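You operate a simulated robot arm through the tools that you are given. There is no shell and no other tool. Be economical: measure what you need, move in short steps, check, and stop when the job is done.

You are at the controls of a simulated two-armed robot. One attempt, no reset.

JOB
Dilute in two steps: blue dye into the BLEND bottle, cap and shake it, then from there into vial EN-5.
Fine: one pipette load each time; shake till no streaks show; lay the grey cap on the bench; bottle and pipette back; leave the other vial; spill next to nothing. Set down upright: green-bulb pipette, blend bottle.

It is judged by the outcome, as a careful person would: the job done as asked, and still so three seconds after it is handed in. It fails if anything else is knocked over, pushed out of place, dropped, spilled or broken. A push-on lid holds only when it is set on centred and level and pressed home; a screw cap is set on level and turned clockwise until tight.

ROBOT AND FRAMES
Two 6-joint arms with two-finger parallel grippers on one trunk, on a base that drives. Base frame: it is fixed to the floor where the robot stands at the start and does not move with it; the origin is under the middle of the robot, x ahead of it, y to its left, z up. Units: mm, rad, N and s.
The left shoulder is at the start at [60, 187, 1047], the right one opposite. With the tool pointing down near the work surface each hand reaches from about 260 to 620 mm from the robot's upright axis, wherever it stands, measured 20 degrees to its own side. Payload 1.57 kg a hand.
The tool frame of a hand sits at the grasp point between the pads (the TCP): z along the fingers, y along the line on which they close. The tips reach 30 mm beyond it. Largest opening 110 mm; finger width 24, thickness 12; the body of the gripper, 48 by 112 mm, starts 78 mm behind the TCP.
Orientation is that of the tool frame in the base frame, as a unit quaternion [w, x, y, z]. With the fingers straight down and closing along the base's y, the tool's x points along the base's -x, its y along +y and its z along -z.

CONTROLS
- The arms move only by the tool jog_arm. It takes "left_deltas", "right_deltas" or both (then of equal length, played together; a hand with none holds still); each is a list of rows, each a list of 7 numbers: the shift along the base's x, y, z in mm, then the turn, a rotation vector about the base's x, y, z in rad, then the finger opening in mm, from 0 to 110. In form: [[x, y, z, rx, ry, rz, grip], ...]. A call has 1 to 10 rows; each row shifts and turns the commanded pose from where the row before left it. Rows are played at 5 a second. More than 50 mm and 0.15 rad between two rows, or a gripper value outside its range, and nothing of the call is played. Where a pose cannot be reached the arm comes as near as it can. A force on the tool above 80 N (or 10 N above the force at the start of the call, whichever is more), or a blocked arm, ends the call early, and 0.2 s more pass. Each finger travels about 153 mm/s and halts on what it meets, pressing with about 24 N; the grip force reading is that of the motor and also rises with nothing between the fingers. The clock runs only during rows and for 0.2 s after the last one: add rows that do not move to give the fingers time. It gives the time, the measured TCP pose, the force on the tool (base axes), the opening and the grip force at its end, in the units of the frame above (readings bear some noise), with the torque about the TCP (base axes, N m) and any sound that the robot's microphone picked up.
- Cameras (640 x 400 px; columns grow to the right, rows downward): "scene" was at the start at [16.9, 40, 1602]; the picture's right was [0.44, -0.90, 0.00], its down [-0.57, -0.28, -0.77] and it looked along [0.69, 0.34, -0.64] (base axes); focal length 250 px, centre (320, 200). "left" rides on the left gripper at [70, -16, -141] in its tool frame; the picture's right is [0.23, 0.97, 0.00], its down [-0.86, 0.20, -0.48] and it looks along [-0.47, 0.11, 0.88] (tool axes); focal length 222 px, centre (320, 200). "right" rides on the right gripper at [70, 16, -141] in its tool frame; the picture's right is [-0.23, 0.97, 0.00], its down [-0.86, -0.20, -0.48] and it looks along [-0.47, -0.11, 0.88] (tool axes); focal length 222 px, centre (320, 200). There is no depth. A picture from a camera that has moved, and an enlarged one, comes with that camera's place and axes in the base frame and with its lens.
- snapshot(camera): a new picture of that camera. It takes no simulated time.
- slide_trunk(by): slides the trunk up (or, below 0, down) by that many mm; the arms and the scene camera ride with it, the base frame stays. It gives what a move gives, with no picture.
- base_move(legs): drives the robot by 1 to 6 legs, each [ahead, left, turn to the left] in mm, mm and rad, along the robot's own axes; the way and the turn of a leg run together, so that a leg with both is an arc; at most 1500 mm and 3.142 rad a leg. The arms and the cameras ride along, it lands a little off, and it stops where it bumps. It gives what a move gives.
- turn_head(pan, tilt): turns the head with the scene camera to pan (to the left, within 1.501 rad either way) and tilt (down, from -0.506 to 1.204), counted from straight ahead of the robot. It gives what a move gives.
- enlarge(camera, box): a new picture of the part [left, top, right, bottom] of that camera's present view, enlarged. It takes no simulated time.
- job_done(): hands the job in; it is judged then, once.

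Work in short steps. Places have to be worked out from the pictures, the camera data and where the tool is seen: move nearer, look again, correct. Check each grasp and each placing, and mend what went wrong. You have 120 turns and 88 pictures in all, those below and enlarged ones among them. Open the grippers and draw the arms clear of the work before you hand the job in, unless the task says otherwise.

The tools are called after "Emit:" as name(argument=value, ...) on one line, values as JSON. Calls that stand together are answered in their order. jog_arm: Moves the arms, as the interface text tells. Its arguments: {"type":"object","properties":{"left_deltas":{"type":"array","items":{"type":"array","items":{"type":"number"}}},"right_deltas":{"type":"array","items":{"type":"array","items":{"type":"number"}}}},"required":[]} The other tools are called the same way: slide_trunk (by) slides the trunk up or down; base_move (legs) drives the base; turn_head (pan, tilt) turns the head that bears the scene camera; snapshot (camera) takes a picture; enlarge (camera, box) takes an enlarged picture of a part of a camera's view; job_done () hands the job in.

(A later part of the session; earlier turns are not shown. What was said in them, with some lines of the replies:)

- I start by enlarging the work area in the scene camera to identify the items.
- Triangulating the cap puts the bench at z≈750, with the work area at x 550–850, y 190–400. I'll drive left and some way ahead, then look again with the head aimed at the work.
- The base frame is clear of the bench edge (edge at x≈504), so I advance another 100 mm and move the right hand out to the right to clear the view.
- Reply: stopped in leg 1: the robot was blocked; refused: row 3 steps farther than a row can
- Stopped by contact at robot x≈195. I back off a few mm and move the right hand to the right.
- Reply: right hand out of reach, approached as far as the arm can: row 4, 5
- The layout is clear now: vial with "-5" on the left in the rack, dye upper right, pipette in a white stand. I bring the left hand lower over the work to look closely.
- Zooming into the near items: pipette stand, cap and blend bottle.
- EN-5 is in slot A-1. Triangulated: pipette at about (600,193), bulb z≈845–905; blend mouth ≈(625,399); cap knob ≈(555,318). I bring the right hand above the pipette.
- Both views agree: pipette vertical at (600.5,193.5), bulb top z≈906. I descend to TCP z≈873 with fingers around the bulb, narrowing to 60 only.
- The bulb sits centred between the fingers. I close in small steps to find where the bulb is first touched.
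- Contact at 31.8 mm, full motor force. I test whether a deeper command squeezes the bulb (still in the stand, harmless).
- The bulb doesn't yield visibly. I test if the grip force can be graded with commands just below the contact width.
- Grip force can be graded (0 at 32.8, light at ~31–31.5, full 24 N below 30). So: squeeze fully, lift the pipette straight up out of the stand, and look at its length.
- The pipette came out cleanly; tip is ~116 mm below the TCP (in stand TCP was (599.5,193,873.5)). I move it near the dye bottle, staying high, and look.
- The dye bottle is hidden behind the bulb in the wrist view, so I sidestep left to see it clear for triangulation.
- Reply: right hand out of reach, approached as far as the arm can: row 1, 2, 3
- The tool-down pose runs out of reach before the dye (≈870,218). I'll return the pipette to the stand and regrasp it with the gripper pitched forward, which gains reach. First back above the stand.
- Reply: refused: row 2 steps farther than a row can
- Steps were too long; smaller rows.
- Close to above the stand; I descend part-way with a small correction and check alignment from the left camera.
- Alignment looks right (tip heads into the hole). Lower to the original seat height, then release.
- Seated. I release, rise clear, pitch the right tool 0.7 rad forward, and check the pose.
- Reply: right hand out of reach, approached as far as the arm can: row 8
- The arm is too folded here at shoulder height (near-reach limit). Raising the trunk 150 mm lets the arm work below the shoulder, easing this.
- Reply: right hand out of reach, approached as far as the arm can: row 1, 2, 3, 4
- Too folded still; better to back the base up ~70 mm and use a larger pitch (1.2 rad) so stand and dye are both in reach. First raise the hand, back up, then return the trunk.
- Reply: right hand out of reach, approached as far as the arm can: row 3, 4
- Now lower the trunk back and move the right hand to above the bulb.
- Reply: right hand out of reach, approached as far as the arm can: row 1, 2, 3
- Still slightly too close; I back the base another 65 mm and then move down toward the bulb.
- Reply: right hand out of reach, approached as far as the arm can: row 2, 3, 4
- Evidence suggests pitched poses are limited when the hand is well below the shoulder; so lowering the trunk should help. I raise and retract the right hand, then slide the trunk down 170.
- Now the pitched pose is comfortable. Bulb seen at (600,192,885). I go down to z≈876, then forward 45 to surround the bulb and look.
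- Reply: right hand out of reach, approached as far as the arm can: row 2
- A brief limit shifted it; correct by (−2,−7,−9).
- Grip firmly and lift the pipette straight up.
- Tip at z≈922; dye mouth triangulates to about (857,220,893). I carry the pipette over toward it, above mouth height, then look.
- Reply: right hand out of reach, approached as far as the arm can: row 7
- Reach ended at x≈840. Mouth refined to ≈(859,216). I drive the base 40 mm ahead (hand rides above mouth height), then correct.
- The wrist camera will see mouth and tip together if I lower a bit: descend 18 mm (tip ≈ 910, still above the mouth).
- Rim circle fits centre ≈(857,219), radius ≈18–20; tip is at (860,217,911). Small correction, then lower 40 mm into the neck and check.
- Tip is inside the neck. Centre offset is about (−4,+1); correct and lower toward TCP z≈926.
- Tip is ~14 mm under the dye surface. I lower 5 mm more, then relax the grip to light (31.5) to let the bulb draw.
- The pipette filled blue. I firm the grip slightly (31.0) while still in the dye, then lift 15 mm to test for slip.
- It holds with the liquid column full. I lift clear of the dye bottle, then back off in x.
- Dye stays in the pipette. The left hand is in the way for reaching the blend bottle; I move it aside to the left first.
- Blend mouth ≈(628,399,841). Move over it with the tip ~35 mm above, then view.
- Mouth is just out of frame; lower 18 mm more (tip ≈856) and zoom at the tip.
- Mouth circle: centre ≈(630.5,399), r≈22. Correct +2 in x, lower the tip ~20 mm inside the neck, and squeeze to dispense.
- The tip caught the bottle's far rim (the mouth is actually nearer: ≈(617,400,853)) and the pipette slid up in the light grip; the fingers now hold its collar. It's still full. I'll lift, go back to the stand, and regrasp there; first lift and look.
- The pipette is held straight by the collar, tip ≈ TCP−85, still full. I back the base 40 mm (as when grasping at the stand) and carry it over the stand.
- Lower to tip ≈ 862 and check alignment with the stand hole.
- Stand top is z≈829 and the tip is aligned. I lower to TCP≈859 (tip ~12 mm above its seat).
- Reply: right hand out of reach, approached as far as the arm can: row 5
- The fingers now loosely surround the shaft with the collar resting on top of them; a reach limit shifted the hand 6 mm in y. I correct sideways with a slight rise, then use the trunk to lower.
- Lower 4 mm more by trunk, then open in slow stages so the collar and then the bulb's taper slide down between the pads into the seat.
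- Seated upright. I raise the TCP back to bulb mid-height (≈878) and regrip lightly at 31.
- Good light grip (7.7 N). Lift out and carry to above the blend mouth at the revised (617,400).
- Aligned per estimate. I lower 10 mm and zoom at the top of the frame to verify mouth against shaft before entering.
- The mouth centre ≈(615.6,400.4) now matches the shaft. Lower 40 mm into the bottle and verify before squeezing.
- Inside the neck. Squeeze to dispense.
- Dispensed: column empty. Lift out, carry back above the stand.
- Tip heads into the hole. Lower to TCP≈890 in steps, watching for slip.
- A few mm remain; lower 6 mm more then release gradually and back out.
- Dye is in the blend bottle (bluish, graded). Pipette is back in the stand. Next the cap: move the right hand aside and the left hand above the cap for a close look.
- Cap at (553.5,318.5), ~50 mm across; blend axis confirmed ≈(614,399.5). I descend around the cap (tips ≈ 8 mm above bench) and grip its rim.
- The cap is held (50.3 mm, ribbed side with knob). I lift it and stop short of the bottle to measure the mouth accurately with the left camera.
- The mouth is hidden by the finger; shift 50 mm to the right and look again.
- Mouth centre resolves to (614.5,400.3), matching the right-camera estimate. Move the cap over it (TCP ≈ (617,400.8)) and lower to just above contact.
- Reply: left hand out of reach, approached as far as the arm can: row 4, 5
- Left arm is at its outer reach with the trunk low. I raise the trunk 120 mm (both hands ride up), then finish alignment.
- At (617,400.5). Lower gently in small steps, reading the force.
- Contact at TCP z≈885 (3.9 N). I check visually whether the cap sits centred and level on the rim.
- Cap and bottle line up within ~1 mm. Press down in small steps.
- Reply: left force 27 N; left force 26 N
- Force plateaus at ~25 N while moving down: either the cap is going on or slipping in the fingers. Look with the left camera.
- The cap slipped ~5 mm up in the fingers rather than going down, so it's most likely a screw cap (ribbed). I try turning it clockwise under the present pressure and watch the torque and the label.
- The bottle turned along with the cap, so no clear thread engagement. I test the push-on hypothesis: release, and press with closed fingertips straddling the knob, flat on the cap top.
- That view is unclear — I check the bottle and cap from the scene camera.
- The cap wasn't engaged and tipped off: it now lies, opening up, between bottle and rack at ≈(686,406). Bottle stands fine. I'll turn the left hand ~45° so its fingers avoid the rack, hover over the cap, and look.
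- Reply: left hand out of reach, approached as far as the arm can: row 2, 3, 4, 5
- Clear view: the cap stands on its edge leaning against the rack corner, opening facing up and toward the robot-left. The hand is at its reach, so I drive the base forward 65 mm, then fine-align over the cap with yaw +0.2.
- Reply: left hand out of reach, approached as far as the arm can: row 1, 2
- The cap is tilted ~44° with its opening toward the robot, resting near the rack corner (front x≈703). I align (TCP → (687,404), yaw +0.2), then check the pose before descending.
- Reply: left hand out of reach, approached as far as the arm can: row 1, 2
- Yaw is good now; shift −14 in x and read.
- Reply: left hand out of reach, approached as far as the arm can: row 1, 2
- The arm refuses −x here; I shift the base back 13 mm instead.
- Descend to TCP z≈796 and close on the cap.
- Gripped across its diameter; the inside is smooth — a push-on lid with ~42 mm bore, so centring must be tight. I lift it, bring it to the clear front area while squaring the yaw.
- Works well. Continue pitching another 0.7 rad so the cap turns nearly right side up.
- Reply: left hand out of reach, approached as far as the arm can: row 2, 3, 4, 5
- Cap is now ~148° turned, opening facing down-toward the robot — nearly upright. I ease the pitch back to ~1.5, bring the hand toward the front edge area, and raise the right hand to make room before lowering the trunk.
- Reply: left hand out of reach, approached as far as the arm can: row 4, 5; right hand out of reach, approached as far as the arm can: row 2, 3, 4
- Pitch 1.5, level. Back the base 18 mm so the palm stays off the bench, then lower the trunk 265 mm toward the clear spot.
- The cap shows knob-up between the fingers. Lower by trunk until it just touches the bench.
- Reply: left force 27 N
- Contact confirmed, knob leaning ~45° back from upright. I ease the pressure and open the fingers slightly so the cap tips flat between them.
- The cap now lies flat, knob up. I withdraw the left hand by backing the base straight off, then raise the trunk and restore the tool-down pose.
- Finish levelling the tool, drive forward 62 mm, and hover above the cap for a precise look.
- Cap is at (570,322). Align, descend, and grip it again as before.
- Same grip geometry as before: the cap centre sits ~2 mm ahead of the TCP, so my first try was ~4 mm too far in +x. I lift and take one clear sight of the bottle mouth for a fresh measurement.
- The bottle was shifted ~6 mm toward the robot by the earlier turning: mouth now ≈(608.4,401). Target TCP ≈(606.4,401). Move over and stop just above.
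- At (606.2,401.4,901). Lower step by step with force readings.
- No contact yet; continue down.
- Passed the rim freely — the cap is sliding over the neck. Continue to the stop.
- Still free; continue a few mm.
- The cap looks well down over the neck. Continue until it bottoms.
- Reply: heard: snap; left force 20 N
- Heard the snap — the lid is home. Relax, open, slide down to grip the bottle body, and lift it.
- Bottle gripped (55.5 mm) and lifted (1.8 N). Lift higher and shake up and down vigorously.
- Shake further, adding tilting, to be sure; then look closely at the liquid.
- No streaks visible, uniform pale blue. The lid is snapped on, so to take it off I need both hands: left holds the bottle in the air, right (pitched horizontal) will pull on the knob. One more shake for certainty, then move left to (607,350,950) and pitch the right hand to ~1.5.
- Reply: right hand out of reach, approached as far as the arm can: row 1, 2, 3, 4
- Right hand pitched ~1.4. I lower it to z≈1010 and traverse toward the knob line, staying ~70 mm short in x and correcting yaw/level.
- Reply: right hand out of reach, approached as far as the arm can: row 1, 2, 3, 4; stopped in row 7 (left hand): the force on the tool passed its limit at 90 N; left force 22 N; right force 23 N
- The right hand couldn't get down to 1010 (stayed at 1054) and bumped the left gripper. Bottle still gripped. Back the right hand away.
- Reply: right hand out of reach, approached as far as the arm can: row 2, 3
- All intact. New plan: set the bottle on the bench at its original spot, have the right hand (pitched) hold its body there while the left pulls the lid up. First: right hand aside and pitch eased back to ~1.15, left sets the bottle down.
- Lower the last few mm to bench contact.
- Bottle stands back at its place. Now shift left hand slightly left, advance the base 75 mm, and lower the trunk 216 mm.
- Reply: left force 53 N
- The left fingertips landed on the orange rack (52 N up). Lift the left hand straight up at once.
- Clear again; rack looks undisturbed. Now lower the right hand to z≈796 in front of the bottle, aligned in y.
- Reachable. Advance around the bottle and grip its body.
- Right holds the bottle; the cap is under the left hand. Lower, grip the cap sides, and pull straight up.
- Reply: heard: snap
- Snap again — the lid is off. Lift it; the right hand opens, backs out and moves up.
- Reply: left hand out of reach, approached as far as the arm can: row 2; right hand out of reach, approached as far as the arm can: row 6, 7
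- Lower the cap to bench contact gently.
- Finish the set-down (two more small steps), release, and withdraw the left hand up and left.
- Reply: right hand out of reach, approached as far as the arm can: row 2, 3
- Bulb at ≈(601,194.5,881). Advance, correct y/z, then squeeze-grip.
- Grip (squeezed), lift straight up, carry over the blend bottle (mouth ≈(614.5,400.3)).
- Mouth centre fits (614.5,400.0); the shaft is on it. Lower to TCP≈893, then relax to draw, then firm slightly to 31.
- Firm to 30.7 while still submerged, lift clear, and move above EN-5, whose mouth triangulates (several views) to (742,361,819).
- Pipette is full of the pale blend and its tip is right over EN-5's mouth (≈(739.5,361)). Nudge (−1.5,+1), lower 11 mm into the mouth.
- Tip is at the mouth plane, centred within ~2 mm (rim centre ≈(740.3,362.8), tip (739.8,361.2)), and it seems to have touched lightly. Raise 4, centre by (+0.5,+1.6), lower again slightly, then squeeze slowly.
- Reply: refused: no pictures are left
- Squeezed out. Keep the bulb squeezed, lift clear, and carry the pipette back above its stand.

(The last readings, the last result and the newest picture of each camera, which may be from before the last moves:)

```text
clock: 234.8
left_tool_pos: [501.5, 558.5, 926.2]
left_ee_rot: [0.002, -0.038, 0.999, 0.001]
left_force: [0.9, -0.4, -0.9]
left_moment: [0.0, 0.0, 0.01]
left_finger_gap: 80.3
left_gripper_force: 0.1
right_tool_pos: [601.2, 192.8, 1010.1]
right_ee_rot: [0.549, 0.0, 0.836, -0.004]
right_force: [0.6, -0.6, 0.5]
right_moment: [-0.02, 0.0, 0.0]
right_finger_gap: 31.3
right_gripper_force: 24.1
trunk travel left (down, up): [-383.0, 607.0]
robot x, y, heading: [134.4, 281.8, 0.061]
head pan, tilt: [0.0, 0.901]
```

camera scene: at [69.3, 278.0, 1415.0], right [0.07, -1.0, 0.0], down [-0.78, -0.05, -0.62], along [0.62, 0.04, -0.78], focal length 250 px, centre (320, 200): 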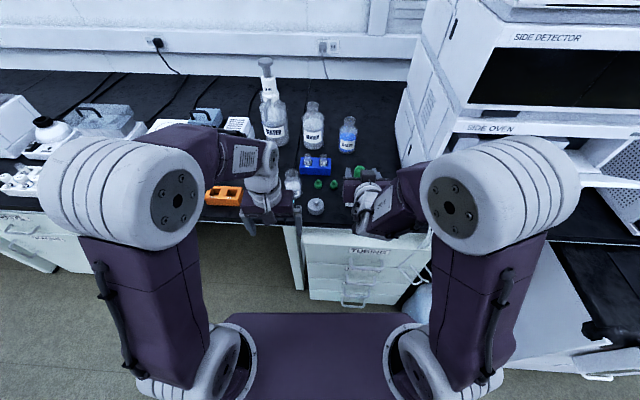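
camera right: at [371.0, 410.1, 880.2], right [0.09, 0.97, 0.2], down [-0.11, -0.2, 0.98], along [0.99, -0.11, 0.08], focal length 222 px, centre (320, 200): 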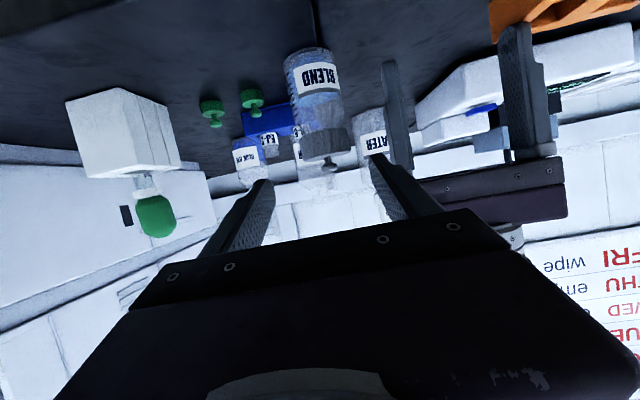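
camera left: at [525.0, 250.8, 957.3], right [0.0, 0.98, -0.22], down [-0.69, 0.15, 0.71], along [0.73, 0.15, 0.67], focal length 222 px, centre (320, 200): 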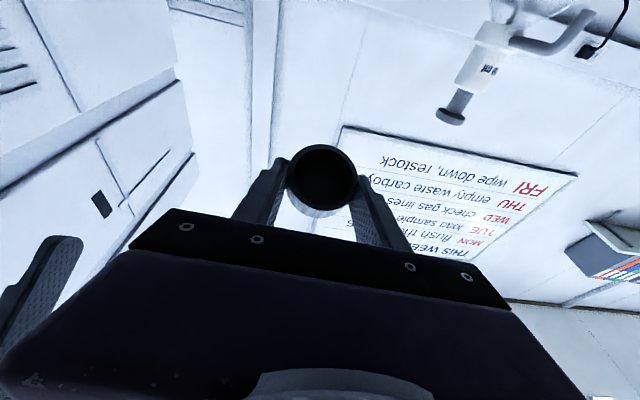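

Exactly above the stand (601,192.6). Lower to TCP≈884, watching force and gap.

Emit:
jog_arm(right_deltas=[[0, 0, -25, 0, 0, 0, 22], [0, 0, -25, 0, 0, 0, 22], [0, 0, -25, 0, 0, 0, 22], [0, 0, -20, 0, 0, 0, 22], [0, 0, -18, 0, 0, 0, 22], [0, 0, -10, 0, 0, 0, 22], [0, 0, 0, 0, 0, 0, 22]])

```text
clock: 236.4
left_tool_pos: [502.5, 557.9, 926.8]
left_ee_rot: [0.001, -0.039, 0.999, 0.001]
left_force: [-0.9, 0.6, -0.5]
left_moment: [0.02, 0.08, -0.01]
left_finger_gap: 80.1
left_gripper_force: 0.0
right_tool_pos: [601.4, 192.6, 886.8]
right_ee_rot: [0.549, -0.001, 0.836, -0.004]
right_force: [0.0, -1.3, -1.0]
right_moment: [-0.03, 0.04, 0.02]
right_finger_gap: 31.4
right_gripper_force: 24.1
trunk travel left (down, up): [-383.0, 607.0]
robot x, y, heading: [134.1, 278.9, 0.069]
head pan, tilt: [0.0, 0.901]
```

No contact yet; lower in small steps until contact.

Emit:
jog_arm(right_deltas=[[0, 0, -3, 0, 0, 0, 22], [0, 0, -2, 0, 0, 0, 22], [0, 0, 0, 0, 0, 0, 22]])

Emit:
jog_arm(right_deltas=[[0, 0, -2.5, 0, 0, 0, 22], [0, 0, 0, 0, 0, 0, 22]])

Emit:
jog_arm(right_deltas=[[0, 0, -2, 0, 0, 0, 22], [0, 0, 0, 0, 0, 0, 22]])

```text
clock: 237.2
left_tool_pos: [502.2, 557.9, 928.1]
left_ee_rot: [0.002, -0.039, 0.999, 0.001]
left_force: [-0.3, -0.7, 0.0]
left_moment: [0.04, 0.0, 0.01]
left_finger_gap: 79.9
left_gripper_force: 0.1
right_tool_pos: [600.7, 192.9, 881.7]
right_ee_rot: [0.549, -0.001, 0.836, -0.004]
right_force: [-1.2, -0.1, 1.6]
right_moment: [0.0, 0.06, -0.03]
right_finger_gap: 31.3
right_gripper_force: 24.1
trunk travel left (down, up): [-383.0, 607.0]
robot x, y, heading: [135.3, 279.5, 0.068]
head pan, tilt: [0.0, 0.901]
```

```text
clock: 237.8
left_tool_pos: [501.0, 557.1, 927.2]
left_ee_rot: [0.002, -0.039, 0.999, 0.001]
left_force: [0.0, -0.2, -0.5]
left_moment: [0.0, -0.02, -0.04]
left_finger_gap: 79.8
left_gripper_force: 0.1
right_tool_pos: [599.7, 192.3, 879.0]
right_ee_rot: [0.549, 0.0, 0.836, -0.004]
right_force: [-0.1, 0.0, 0.3]
right_moment: [0.01, 0.04, 0.01]
right_finger_gap: 31.2
right_gripper_force: 23.8
trunk travel left (down, up): [-383.0, 607.0]
robot x, y, heading: [137.7, 278.5, 0.065]
head pan, tilt: [0.0, 0.901]
```

```text
clock: 238.4
left_tool_pos: [500.9, 559.1, 927.1]
left_ee_rot: [0.001, -0.039, 0.999, 0.0]
left_force: [0.0, 0.2, 0.3]
left_moment: [0.02, 0.02, -0.01]
left_finger_gap: 80.0
left_gripper_force: 0.1
right_tool_pos: [600.6, 192.4, 878.2]
right_ee_rot: [0.55, -0.001, 0.835, -0.003]
right_force: [-1.9, -1.1, 0.1]
right_moment: [-0.05, 0.07, 0.03]
right_finger_gap: 31.4
right_gripper_force: 24.4
trunk travel left (down, up): [-383.0, 607.0]
robot x, y, heading: [138.7, 279.1, 0.067]
head pan, tilt: [0.0, 0.901]
```

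Lower the last 3 mm, release gradually, rise straight clear of the bulb, and back the robot off.

Emit:
jog_arm(right_deltas=[[0, 0, -3, 0, 0, 0, 22], [0, 0, 0, 0, 0, 0, 31.5], [0, 0, 0, 0, 0, 0, 32.5], [0, 0, 0, 0, 0, 0, 34], [0, 0, 0, 0, 0, 0, 42], [0, 0, 0, 0, 0, 0, 64], [0, 0, 0, 0, 0, 0, 64], [0, 0, 30, 0, 0, 0, 64], [0, 0, 40, 0, 0, 0, 64], [0, 0, 40, 0, 0, 0, 64]])

Emit:
jog_arm(right_deltas=[[0, 0, 40, 0, 0, 0, 100], [0, 0, 20, 0, 0, 0, 110], [0, 0, 0, 0, 0, 0, 110]], left_deltas=[[0, 0, 30, 0, 0, 0, 100], [0, 0, 30, 0, 0, 0, 110], [0, 0, 0, 0, 0, 0, 110]])

Emit:
base_move(legs=[[-200, 0, 0]])

```text
clock: 240.6
left_tool_pos: [500.8, 558.0, 927.1]
left_ee_rot: [0.001, -0.039, 0.999, 0.001]
left_force: [0.2, -0.3, -1.0]
left_moment: [0.02, 0.03, 0.01]
left_finger_gap: 80.1
left_gripper_force: 0.0
right_tool_pos: [600.6, 191.5, 984.4]
right_ee_rot: [0.55, 0.0, 0.835, -0.004]
right_force: [-0.7, -0.8, -0.3]
right_moment: [-0.01, 0.02, 0.0]
right_finger_gap: 63.9
right_gripper_force: 0.1
trunk travel left (down, up): [-383.0, 607.0]
robot x, y, heading: [135.9, 283.7, 0.068]
head pan, tilt: [0.0, 0.901]
```

```text
clock: 241.4
left_tool_pos: [500.7, 558.3, 988.2]
left_ee_rot: [0.001, -0.039, 0.999, 0.001]
left_force: [0.0, 0.1, 0.2]
left_moment: [-0.03, 0.01, -0.01]
left_finger_gap: 110.2
left_gripper_force: 0.0
right_tool_pos: [601.6, 194.2, 1043.5]
right_ee_rot: [0.55, 0.001, 0.835, -0.005]
right_force: [0.2, 0.0, 0.0]
right_moment: [-0.01, -0.01, -0.03]
right_finger_gap: 110.1
right_gripper_force: 0.1
trunk travel left (down, up): [-383.0, 607.0]
robot x, y, heading: [136.1, 278.6, 0.068]
head pan, tilt: [0.0, 0.901]
```

```text
clock: 243.0
left_tool_pos: [301.8, 546.5, 986.9]
left_ee_rot: [0.002, -0.04, 0.999, 0.001]
left_force: [-1.8, 0.1, -0.2]
left_moment: [0.0, -0.03, 0.01]
left_finger_gap: 109.9
left_gripper_force: 0.0
right_tool_pos: [402.6, 180.2, 1045.9]
right_ee_rot: [0.551, -0.001, 0.835, -0.004]
right_force: [-0.6, -0.5, -0.1]
right_moment: [-0.01, -0.03, 0.01]
right_finger_gap: 110.1
right_gripper_force: 0.1
trunk travel left (down, up): [-383.0, 607.0]
robot x, y, heading: [-64.5, 266.0, 0.067]
head pan, tilt: [0.0, 0.901]
```

Both grippers are open and clear of the bench, the blend bottle and grey cap are set down and the pipette was released in its stand, so I hand the job in.

Emit:
job_done()

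```text
The job is handed in.
```

I handed the job in with both dilution steps carried out. I had used up all the pictures by the end, so I did not see the final squeeze into EN-5 or the pipette's return to its stand.

- **Dye into BLEND:** one full pipette load of dye went into the bottle, and the pipette looked empty afterwards. On the first try the tip caught the bottle's rim and the pipette slid in the grip. I regripped it at the stand and saw no spill.
- **Cap and shake:** the cap is a push-on lid. My first try at fitting it failed. The cap fell off and rolled against the blue vial rack, so I picked it up, turned it over and pressed it on until it snapped. I then shook the bottle until the liquid was an even pale blue with no streaks.
- **Blend into EN-5:** the pipette was full and its tip was over the middle of the EN-5 mouth, but it met light resistance at the rim, so it may have sat at the opening rather than inside. I squeezed it out there.
- **Putting things back:**
  - The blend bottle is back at about its starting spot.
  - The grey cap is on the bench near where it began.
  - The pipette was lowered to its usual height in the stand and let go.
- **Other contact:** the left fingertips pressed on the orange rack once, at about 52 N straight down, and the two hands bumped once. I saw nothing out of place afterwards. I never touched the other vial (EJ-2) directly.
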